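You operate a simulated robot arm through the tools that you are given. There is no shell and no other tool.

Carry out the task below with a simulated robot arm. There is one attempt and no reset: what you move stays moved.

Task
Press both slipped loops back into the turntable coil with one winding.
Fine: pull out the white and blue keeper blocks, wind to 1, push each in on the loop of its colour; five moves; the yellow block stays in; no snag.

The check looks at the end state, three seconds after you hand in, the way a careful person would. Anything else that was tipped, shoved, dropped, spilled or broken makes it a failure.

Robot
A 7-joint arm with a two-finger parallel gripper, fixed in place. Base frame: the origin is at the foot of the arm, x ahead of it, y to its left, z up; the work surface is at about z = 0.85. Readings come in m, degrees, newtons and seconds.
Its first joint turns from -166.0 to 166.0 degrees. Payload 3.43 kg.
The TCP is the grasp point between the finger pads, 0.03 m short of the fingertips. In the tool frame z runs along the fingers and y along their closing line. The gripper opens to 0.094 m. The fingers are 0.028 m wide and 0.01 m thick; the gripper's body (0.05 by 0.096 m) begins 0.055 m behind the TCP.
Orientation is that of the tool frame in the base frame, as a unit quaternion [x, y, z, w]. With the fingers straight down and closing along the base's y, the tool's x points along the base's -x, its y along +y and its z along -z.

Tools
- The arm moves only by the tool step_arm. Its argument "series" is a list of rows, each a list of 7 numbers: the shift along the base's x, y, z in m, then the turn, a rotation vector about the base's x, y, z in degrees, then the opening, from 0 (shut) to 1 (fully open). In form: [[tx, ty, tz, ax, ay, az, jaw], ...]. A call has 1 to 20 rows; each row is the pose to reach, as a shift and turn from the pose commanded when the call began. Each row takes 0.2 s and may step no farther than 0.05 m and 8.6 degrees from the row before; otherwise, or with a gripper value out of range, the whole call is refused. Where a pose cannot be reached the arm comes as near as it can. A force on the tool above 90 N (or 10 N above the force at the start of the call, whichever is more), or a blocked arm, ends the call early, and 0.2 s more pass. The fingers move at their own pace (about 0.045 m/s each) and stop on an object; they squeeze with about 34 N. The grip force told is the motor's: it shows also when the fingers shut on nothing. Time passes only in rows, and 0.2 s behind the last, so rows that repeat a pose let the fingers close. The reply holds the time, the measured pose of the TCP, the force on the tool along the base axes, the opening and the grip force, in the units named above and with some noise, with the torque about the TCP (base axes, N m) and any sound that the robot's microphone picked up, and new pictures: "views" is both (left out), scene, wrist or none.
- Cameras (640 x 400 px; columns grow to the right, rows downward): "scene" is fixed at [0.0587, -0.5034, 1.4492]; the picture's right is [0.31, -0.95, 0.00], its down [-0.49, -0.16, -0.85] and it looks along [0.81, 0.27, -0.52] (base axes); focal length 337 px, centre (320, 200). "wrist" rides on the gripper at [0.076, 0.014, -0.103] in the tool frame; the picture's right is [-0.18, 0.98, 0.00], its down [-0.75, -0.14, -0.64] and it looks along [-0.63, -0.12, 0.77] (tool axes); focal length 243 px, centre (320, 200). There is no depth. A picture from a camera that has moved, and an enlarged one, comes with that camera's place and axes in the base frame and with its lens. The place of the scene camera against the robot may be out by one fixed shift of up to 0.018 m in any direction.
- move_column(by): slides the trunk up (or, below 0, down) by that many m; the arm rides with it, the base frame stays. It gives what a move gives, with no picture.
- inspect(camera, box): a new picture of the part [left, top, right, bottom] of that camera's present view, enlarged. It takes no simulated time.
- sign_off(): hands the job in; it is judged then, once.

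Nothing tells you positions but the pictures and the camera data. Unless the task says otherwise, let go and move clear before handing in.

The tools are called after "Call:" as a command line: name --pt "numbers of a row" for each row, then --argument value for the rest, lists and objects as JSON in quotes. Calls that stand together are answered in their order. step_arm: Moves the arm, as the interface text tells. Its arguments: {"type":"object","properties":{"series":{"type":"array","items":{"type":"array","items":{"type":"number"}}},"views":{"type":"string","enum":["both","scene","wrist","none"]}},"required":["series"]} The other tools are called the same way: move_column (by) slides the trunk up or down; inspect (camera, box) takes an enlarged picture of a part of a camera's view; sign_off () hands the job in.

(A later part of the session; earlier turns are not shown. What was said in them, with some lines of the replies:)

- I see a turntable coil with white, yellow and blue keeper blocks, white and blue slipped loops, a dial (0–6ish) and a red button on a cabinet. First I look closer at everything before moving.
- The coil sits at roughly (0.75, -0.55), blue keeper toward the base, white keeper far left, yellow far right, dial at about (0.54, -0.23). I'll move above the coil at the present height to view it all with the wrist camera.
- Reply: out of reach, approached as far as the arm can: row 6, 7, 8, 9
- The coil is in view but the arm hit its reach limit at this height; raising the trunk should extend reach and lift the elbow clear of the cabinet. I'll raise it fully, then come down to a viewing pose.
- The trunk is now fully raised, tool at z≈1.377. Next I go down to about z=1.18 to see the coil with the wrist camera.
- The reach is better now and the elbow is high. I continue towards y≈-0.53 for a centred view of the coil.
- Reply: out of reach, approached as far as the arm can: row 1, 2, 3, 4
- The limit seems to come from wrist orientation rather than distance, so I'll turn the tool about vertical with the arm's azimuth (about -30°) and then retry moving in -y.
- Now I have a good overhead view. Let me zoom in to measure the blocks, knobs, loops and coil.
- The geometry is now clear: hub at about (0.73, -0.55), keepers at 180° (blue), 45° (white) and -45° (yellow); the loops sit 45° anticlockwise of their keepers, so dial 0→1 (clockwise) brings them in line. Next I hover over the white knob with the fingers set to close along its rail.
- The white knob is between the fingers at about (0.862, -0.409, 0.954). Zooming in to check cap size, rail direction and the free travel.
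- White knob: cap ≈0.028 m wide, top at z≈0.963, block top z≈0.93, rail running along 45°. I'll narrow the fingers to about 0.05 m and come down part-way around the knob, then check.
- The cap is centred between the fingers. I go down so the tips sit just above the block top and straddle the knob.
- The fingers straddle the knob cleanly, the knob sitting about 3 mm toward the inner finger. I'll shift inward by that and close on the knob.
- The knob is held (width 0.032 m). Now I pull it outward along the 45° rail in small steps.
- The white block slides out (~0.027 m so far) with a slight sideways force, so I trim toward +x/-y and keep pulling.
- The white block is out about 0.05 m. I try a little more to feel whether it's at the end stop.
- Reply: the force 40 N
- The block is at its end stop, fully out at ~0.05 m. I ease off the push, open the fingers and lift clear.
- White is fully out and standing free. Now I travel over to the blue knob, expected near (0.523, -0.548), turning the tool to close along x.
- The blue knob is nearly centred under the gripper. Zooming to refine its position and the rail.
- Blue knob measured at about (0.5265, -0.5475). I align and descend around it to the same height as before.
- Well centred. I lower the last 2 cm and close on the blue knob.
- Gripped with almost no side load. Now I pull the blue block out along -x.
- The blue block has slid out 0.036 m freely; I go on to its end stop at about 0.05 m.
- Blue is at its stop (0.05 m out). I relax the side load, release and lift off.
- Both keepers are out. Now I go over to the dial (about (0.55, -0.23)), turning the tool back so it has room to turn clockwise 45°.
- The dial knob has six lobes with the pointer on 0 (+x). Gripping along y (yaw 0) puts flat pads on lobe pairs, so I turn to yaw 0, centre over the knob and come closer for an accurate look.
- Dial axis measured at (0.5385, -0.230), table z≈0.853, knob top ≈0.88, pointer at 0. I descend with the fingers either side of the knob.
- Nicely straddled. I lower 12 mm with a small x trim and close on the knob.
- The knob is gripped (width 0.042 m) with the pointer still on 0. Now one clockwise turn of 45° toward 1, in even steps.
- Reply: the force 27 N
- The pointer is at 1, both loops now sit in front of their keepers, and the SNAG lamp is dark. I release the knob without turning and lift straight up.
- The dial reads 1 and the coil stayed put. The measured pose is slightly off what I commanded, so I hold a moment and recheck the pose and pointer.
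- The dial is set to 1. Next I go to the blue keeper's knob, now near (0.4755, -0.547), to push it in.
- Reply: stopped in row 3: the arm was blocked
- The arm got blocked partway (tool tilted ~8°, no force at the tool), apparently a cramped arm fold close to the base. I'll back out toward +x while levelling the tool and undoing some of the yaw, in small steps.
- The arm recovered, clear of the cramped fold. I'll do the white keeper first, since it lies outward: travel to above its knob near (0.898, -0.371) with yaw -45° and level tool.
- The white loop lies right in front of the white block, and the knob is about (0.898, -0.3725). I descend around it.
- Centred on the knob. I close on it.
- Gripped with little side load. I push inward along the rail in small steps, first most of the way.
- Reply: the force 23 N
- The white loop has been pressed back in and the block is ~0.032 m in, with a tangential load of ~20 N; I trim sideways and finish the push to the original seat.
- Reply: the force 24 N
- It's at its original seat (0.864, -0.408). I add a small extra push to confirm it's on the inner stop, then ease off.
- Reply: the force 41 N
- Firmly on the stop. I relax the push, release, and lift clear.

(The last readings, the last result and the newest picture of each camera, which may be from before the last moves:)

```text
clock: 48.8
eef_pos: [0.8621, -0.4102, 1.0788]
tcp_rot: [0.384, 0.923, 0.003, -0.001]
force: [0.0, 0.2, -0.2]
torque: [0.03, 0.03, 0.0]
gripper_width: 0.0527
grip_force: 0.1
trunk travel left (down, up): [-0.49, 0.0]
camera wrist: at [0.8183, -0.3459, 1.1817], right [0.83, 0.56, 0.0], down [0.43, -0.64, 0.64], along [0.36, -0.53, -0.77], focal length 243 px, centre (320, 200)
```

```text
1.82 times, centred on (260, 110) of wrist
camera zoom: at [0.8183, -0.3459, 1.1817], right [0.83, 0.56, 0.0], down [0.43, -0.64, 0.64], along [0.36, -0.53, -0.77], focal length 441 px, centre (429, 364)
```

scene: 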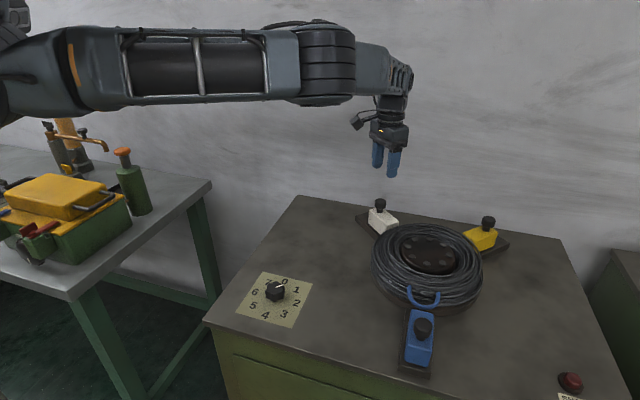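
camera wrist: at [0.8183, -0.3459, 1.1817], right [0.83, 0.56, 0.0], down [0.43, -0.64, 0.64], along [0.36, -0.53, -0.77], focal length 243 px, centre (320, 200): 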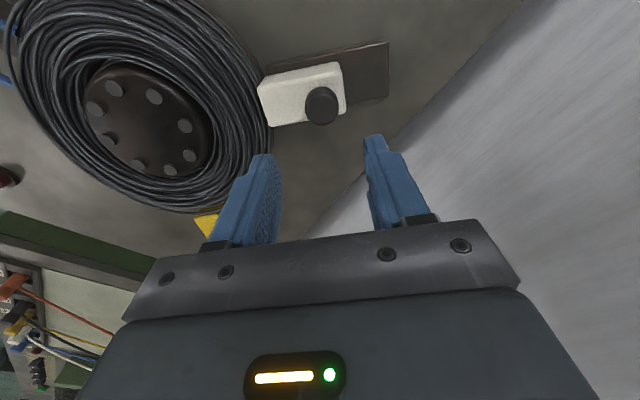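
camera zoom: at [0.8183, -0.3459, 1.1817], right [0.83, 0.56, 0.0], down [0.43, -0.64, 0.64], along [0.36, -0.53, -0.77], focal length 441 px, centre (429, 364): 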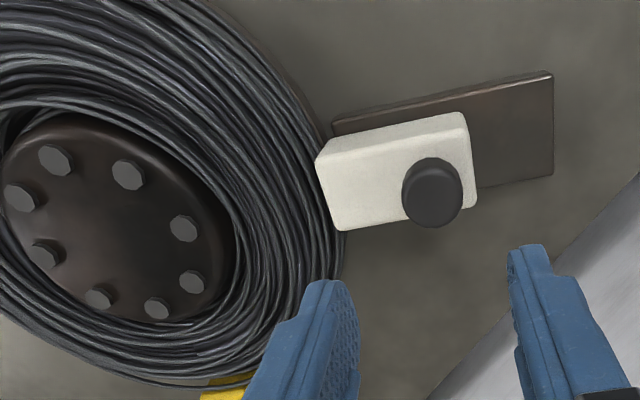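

White is seated and its loop is back in the coil. Now I travel to the blue knob near (0.4755, -0.547), same height and route as before.

Call:
step_arm --pt "-0.03 -0.013 0.02 0 0 -4.5 0.56" --pt "-0.07 -0.027 0.03 0 0 -9 0.56" --pt "-0.11 -0.041 0.03 0 0 -13.5 0.56" --pt "-0.15 -0.055 0.03 0 0 -18 0.56" --pt "-0.19 -0.068 0.03 0 0 -22.5 0.56" --pt "-0.23 -0.082 0.03 0 0 -27 0.56" --pt "-0.27 -0.096 0.03 0 0 -31.5 0.56" --pt "-0.31 -0.11 0.03 0 0 -36 0.56" --pt "-0.35 -0.124 0.02 0 0 -40.5 0.56" --pt "-0.3865 -0.137 0.0 0 0 -44.8 0.56" --pt "-0.3865 -0.137 0.0 0 0 -44.8 0.56" --views "both"

Call:
inspect --camera "wrist" --box '[220, 20, 420, 180]'

```text
clock: 51.2
eef_pos: [0.4779, -0.5458, 1.0805]
tcp_rot: [0.706, 0.708, 0.002, 0.0]
force: [0.6, 0.5, -0.2]
torque: [0.01, 0.02, -0.01]
gripper_width: 0.0524
grip_force: 0.0
trunk travel left (down, up): [-0.49, 0.0]
camera wrist: at [0.4901, -0.4694, 1.1825], right [0.98, -0.18, 0.0], down [-0.14, -0.76, 0.64], along [-0.11, -0.63, -0.77], focal length 243 px, centre (320, 200)
```

scene: 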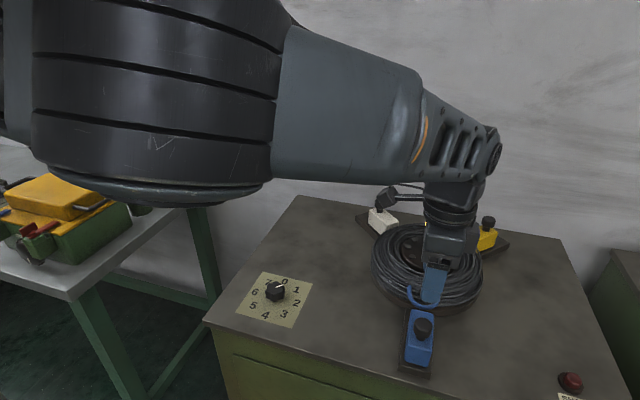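
wrist: 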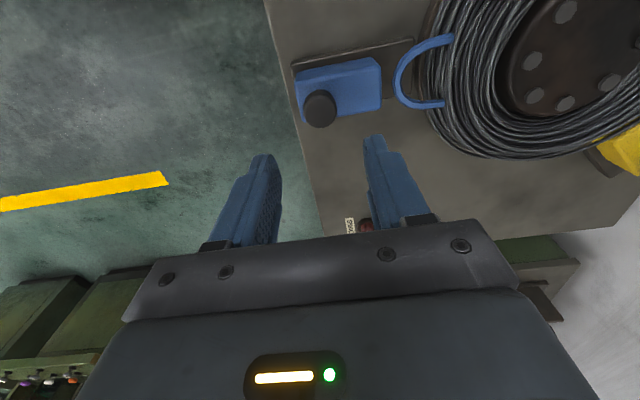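

```text
2.50 times, centred on (320, 100) of wrist
camera zoom: at [0.4901, -0.4694, 1.1825], right [0.98, -0.18, 0.0], down [-0.14, -0.76, 0.64], along [-0.11, -0.63, -0.77], focal length 606 px, centre (320, 450)
```

zoom: 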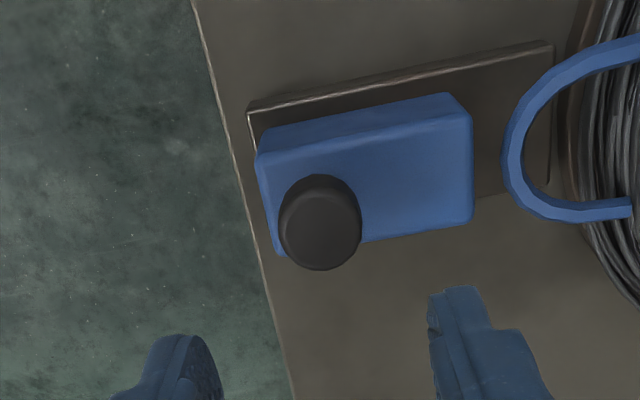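

The blue loop sits directly in front of the blue block; knob at about (0.4755, -0.5475). I descend around it.

Call:
step_arm --pt "-0.0012 -0.0018 -0.03 0 0 0 0.56" --pt "-0.0012 -0.0018 -0.065 0 0 0 0.56" --pt "-0.0012 -0.0018 -0.095 0 0 0 0.56" --pt "-0.0012 -0.0018 -0.111 0 0 0 0.56" --pt "-0.0012 -0.0018 -0.111 0 0 0 0.56" --views "both"

Call:
inspect --camera "wrist" --box '[220, 50, 420, 240]'

```text
clock: 52.4
eef_pos: [0.4765, -0.5484, 0.9686]
tcp_rot: [0.706, 0.708, 0.003, 0.0]
force: [-0.5, 0.2, -0.3]
torque: [0.02, 0.0, 0.0]
gripper_width: 0.0525
grip_force: 0.2
trunk travel left (down, up): [-0.49, 0.0]
camera wrist: at [0.4891, -0.4721, 1.0709], right [0.98, -0.18, 0.0], down [-0.14, -0.76, 0.64], along [-0.11, -0.63, -0.77], focal length 243 px, centre (320, 200)
```

scene: 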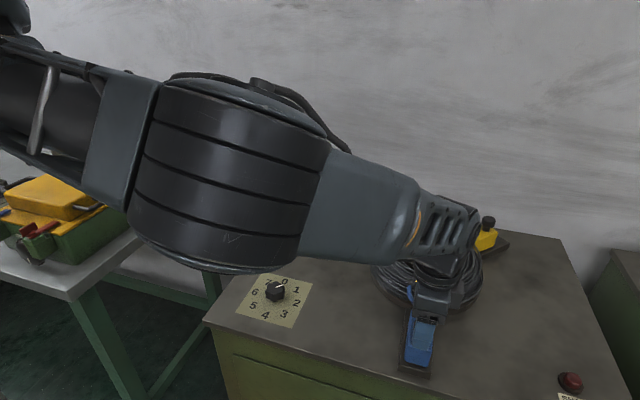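
wrist: 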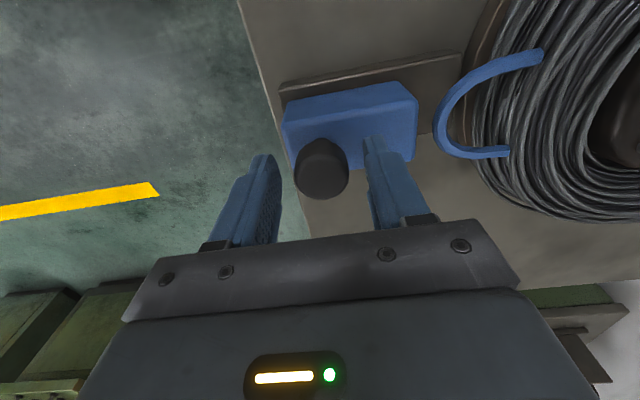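

```text
2.11 times, centred on (320, 145) of wrist
camera zoom: at [0.4891, -0.4721, 1.0709], right [0.98, -0.18, 0.0], down [-0.14, -0.76, 0.64], along [-0.11, -0.63, -0.77], focal length 511 px, centre (320, 316)
```

zoom: 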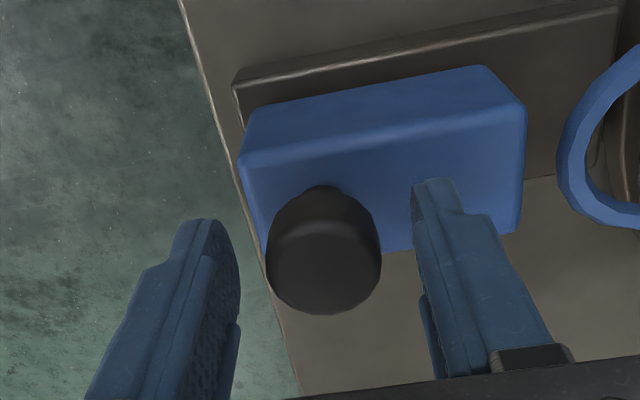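

Centred. I close on the blue knob.

Call:
step_arm --pt "0 0 0 0 0 0 0.4" --pt "0 0 0 0 0 0 0.2" --pt "0 0 0 0 0 0 0.1" --pt "0 0 0 0 0 0 0.1" --views "none"

```text
clock: 53.4
eef_pos: [0.4761, -0.5476, 0.9685]
tcp_rot: [0.706, 0.708, 0.003, 0.001]
force: [6.6, -1.4, -1.3]
torque: [-0.14, -0.18, 0.01]
gripper_width: 0.0314
grip_force: 45.4
trunk travel left (down, up): [-0.49, 0.0]
```

The blue knob is held at (0.476, -0.548). I push it inward along +x in small steps, most of the way first.

Call:
step_arm --pt "0.006 0 0 0 0 0 0.1" --pt "0.012 0 0 0 0 0 0.1" --pt "0.018 0 0 0 0 0 0.1" --pt "0.024 0 0 0 0 0 0.1" --pt "0.03 0 0 0 0 0 0.1" --pt "0.035 0 0 0 0 0 0.1" --views "both"

```text
clock: 54.8
eef_pos: [0.5111, -0.5482, 0.9687]
tcp_rot: [0.706, 0.709, 0.004, 0.0]
force: [0.7, -1.2, 11.7]
torque: [0.09, 0.25, -0.15]
gripper_width: 0.0317
grip_force: 44.7
trunk travel left (down, up): [-0.49, 0.0]
camera wrist: at [0.5232, -0.4719, 1.0709], right [0.98, -0.18, 0.0], down [-0.14, -0.76, 0.64], along [-0.11, -0.63, -0.77], focal length 243 px, centre (320, 200)
```

scene: 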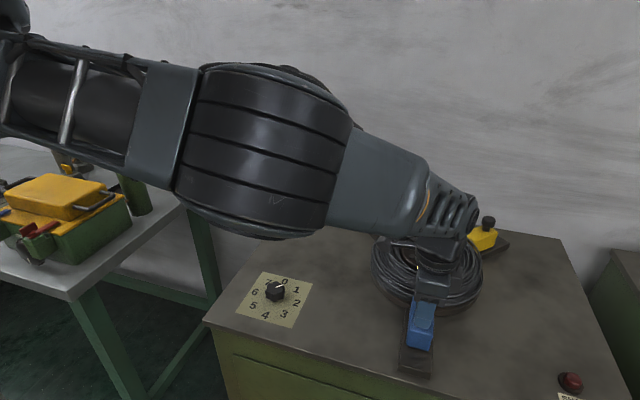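
wrist: 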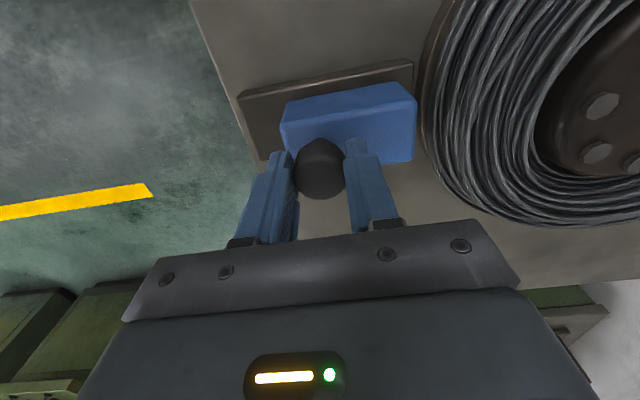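

The blue loop is already pressed in; the block has about 0.015 m left to its seat at x≈0.5266. I finish the push with a slight overpress.

Call:
step_arm --pt "0.005 0 0 0 0 0 0.1" --pt "0.01 0 0 0 0 0 0.1" --pt "0.014 0 0 0 0 0 0.1" --pt "0.017 0 0 0 0 0 0.1" --pt "0.0185 0 0 0 0 0 0.1" --pt "0.0185 0 0 0 0 0 0.1" --views "wrist"

```text
clock: 56.2
eef_pos: [0.5271, -0.5487, 0.9677]
tcp_rot: [0.707, 0.707, 0.001, -0.001]
force: [-12.2, 6.1, 25.8]
torque: [0.26, 0.44, 0.05]
gripper_width: 0.0317
grip_force: 45.5
trunk travel left (down, up): [-0.49, 0.0]
camera wrist: at [0.5401, -0.4721, 1.0709], right [0.98, -0.18, 0.0], down [-0.14, -0.76, 0.64], along [-0.12, -0.63, -0.77], focal length 243 px, centre (320, 200)
```

wrist: 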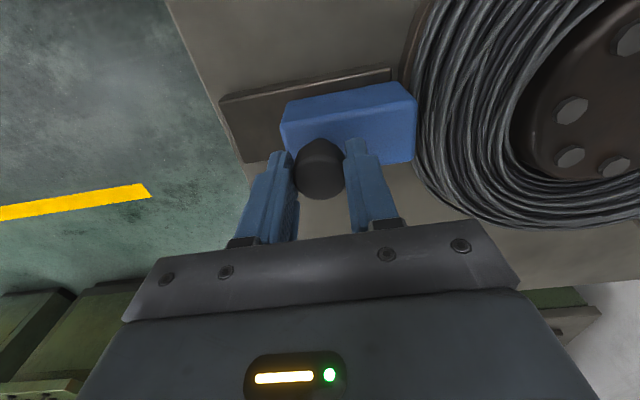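

It's at its seat (x≈0.527) with ~12 N resisting. One small extra press to confirm the stop.

Call:
step_arm --pt "0.0015 0 0 0 0 0 0.1" --pt "0.003 0 0 0 0 0 0.1" --pt "0.003 0 0 0 0 0 0.1" --views "none"

```text
clock: 57.0
eef_pos: [0.5274, -0.5483, 0.9678]
tcp_rot: [0.707, 0.707, 0.001, -0.003]
force: [-39.9, 13.7, 20.6]
torque: [-0.02, 0.96, -0.3]
gripper_width: 0.0313
grip_force: 45.3
trunk travel left (down, up): [-0.49, 0.0]
```

Blue is firmly on its inner stop. I relax the press, open, and lift clear.

Call:
step_arm --pt "-0.004 0 0 0 0 0 0.1" --pt "-0.004 0 0 0 0 0 0.3" --pt "-0.004 0 0 0 0 0 0.56" --pt "-0.004 0 0 0 0 0 0.56" --pt "-0.004 0 0.03 0 0 0 0.56" --pt "-0.004 0 0.07 0 0 0 0.56" --pt "-0.004 0 0.11 0 0 0 0.56" --pt "-0.004 0 0.15 0 0 0 0.56" --views "both"

Call:
inspect --camera "scene" --box '[340, 180, 520, 390]'

Call:
inspect --camera "wrist" --box '[240, 0, 480, 180]'

Call:
inspect --camera "scene" --box '[225, 260, 325, 335]'

Call:
inspect --camera "scene" --box '[520, 340, 640, 400]'

```text
clock: 58.8
eef_pos: [0.5278, -0.549, 1.1182]
tcp_rot: [0.706, 0.709, 0.003, -0.001]
force: [0.5, 0.3, 0.3]
torque: [0.01, 0.0, 0.0]
gripper_width: 0.0524
grip_force: 0.1
trunk travel left (down, up): [-0.49, 0.0]
camera wrist: at [0.5402, -0.4732, 1.2206], right [0.98, -0.18, 0.0], down [-0.14, -0.76, 0.64], along [-0.11, -0.63, -0.77], focal length 243 px, centre (320, 200)
```

scene: 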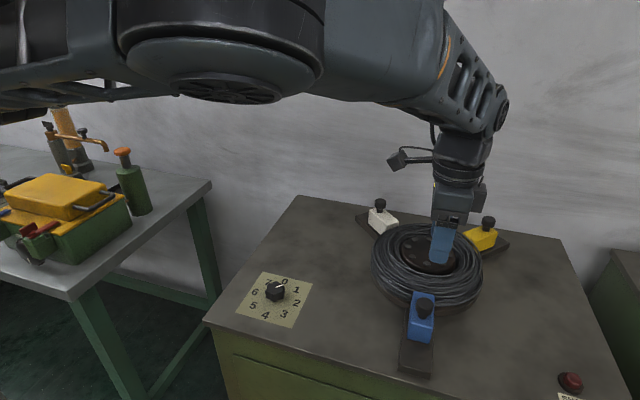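
wrist: 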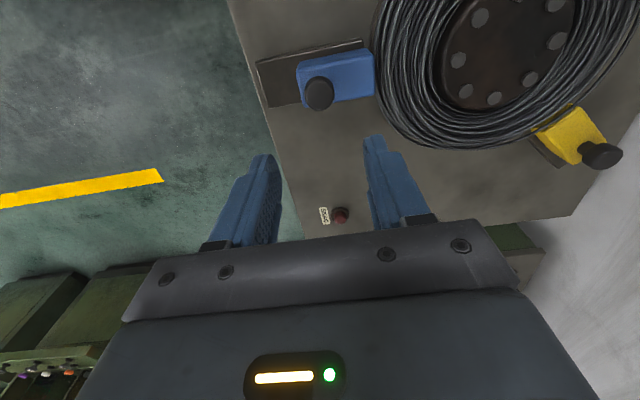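

```text
1.90 times, centred on (430, 285) of scene
camera zoom: at [0.0587, -0.5034, 1.4492], right [0.31, -0.95, 0.0], down [-0.49, -0.16, -0.85], along [0.81, 0.27, -0.52], focal length 641 px, centre (110, 38)
```

zoom: 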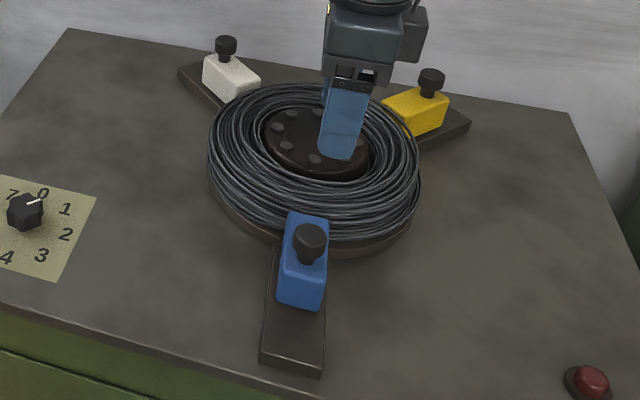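

```text
2.22 times, centred on (360, 90) of wrist
camera zoom: at [0.5402, -0.4732, 1.2206], right [0.98, -0.18, 0.0], down [-0.14, -0.76, 0.64], along [-0.11, -0.63, -0.77], focal length 539 px, centre (231, 444)
```

zoom: 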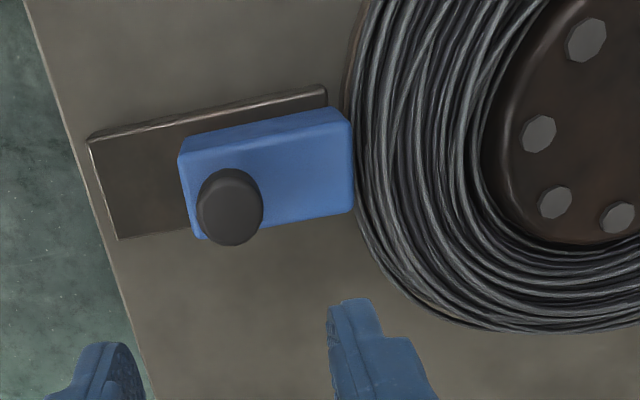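

```text
5.33 times, centred on (275, 298) of scene
camera zoom: at [0.0587, -0.5034, 1.4492], right [0.31, -0.95, 0.0], down [-0.49, -0.16, -0.85], along [0.81, 0.27, -0.52], focal length 1795 px, centre (560, -320)
```

zoom: 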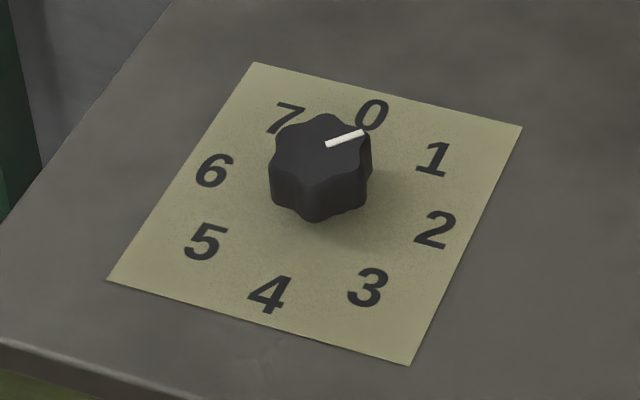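

```text
5.33 times, centred on (580, 370) of scene
camera zoom: at [0.0587, -0.5034, 1.4492], right [0.31, -0.95, 0.0], down [-0.49, -0.16, -0.85], along [0.81, 0.27, -0.52], focal length 1795 px, centre (-1067, -707)
```

zoom: 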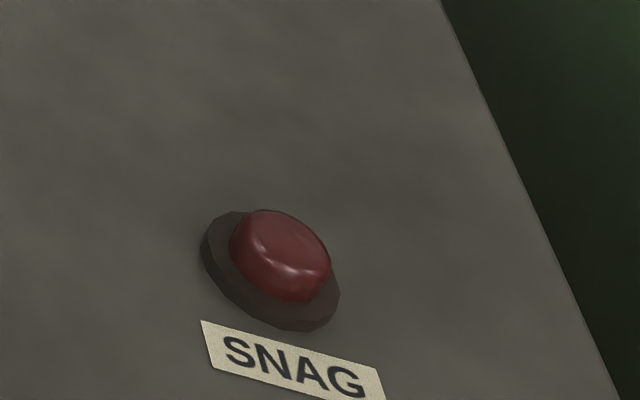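

Both loops are pressed in: the white and blue keepers are back on their seats, yellow never moved, the dial pointer is on 1 and the SNAG lamp is dark. The gripper is open and well clear above, so I hand in.

Call:
sign_off

```text
The job is handed in.
```

The job is handed in, and both slipped loops are back in the coil after one winding.

- **Keepers:** I pulled the white and blue blocks out to their stops. After the winding I pushed each one back in on the loop of its colour, to where it started. The yellow block was never touched.
- **Winding:** I turned the dial once, clockwise from 0 to 1. It still reads 1 in the last pictures.
- **Snag:** The SNAG lamp looks unlit in the last picture, the same as at the start.
- **Arm block:** After I let go of the dial, the arm was blocked for a moment while folded close to its base. There was no force at the tool, so I backed out and carried on. I didn't find the cause, but nothing around it looks moved.

The trunk is still raised by 0.19 m, and the gripper is open above the blue block, about 0.12 m clear of its knob.
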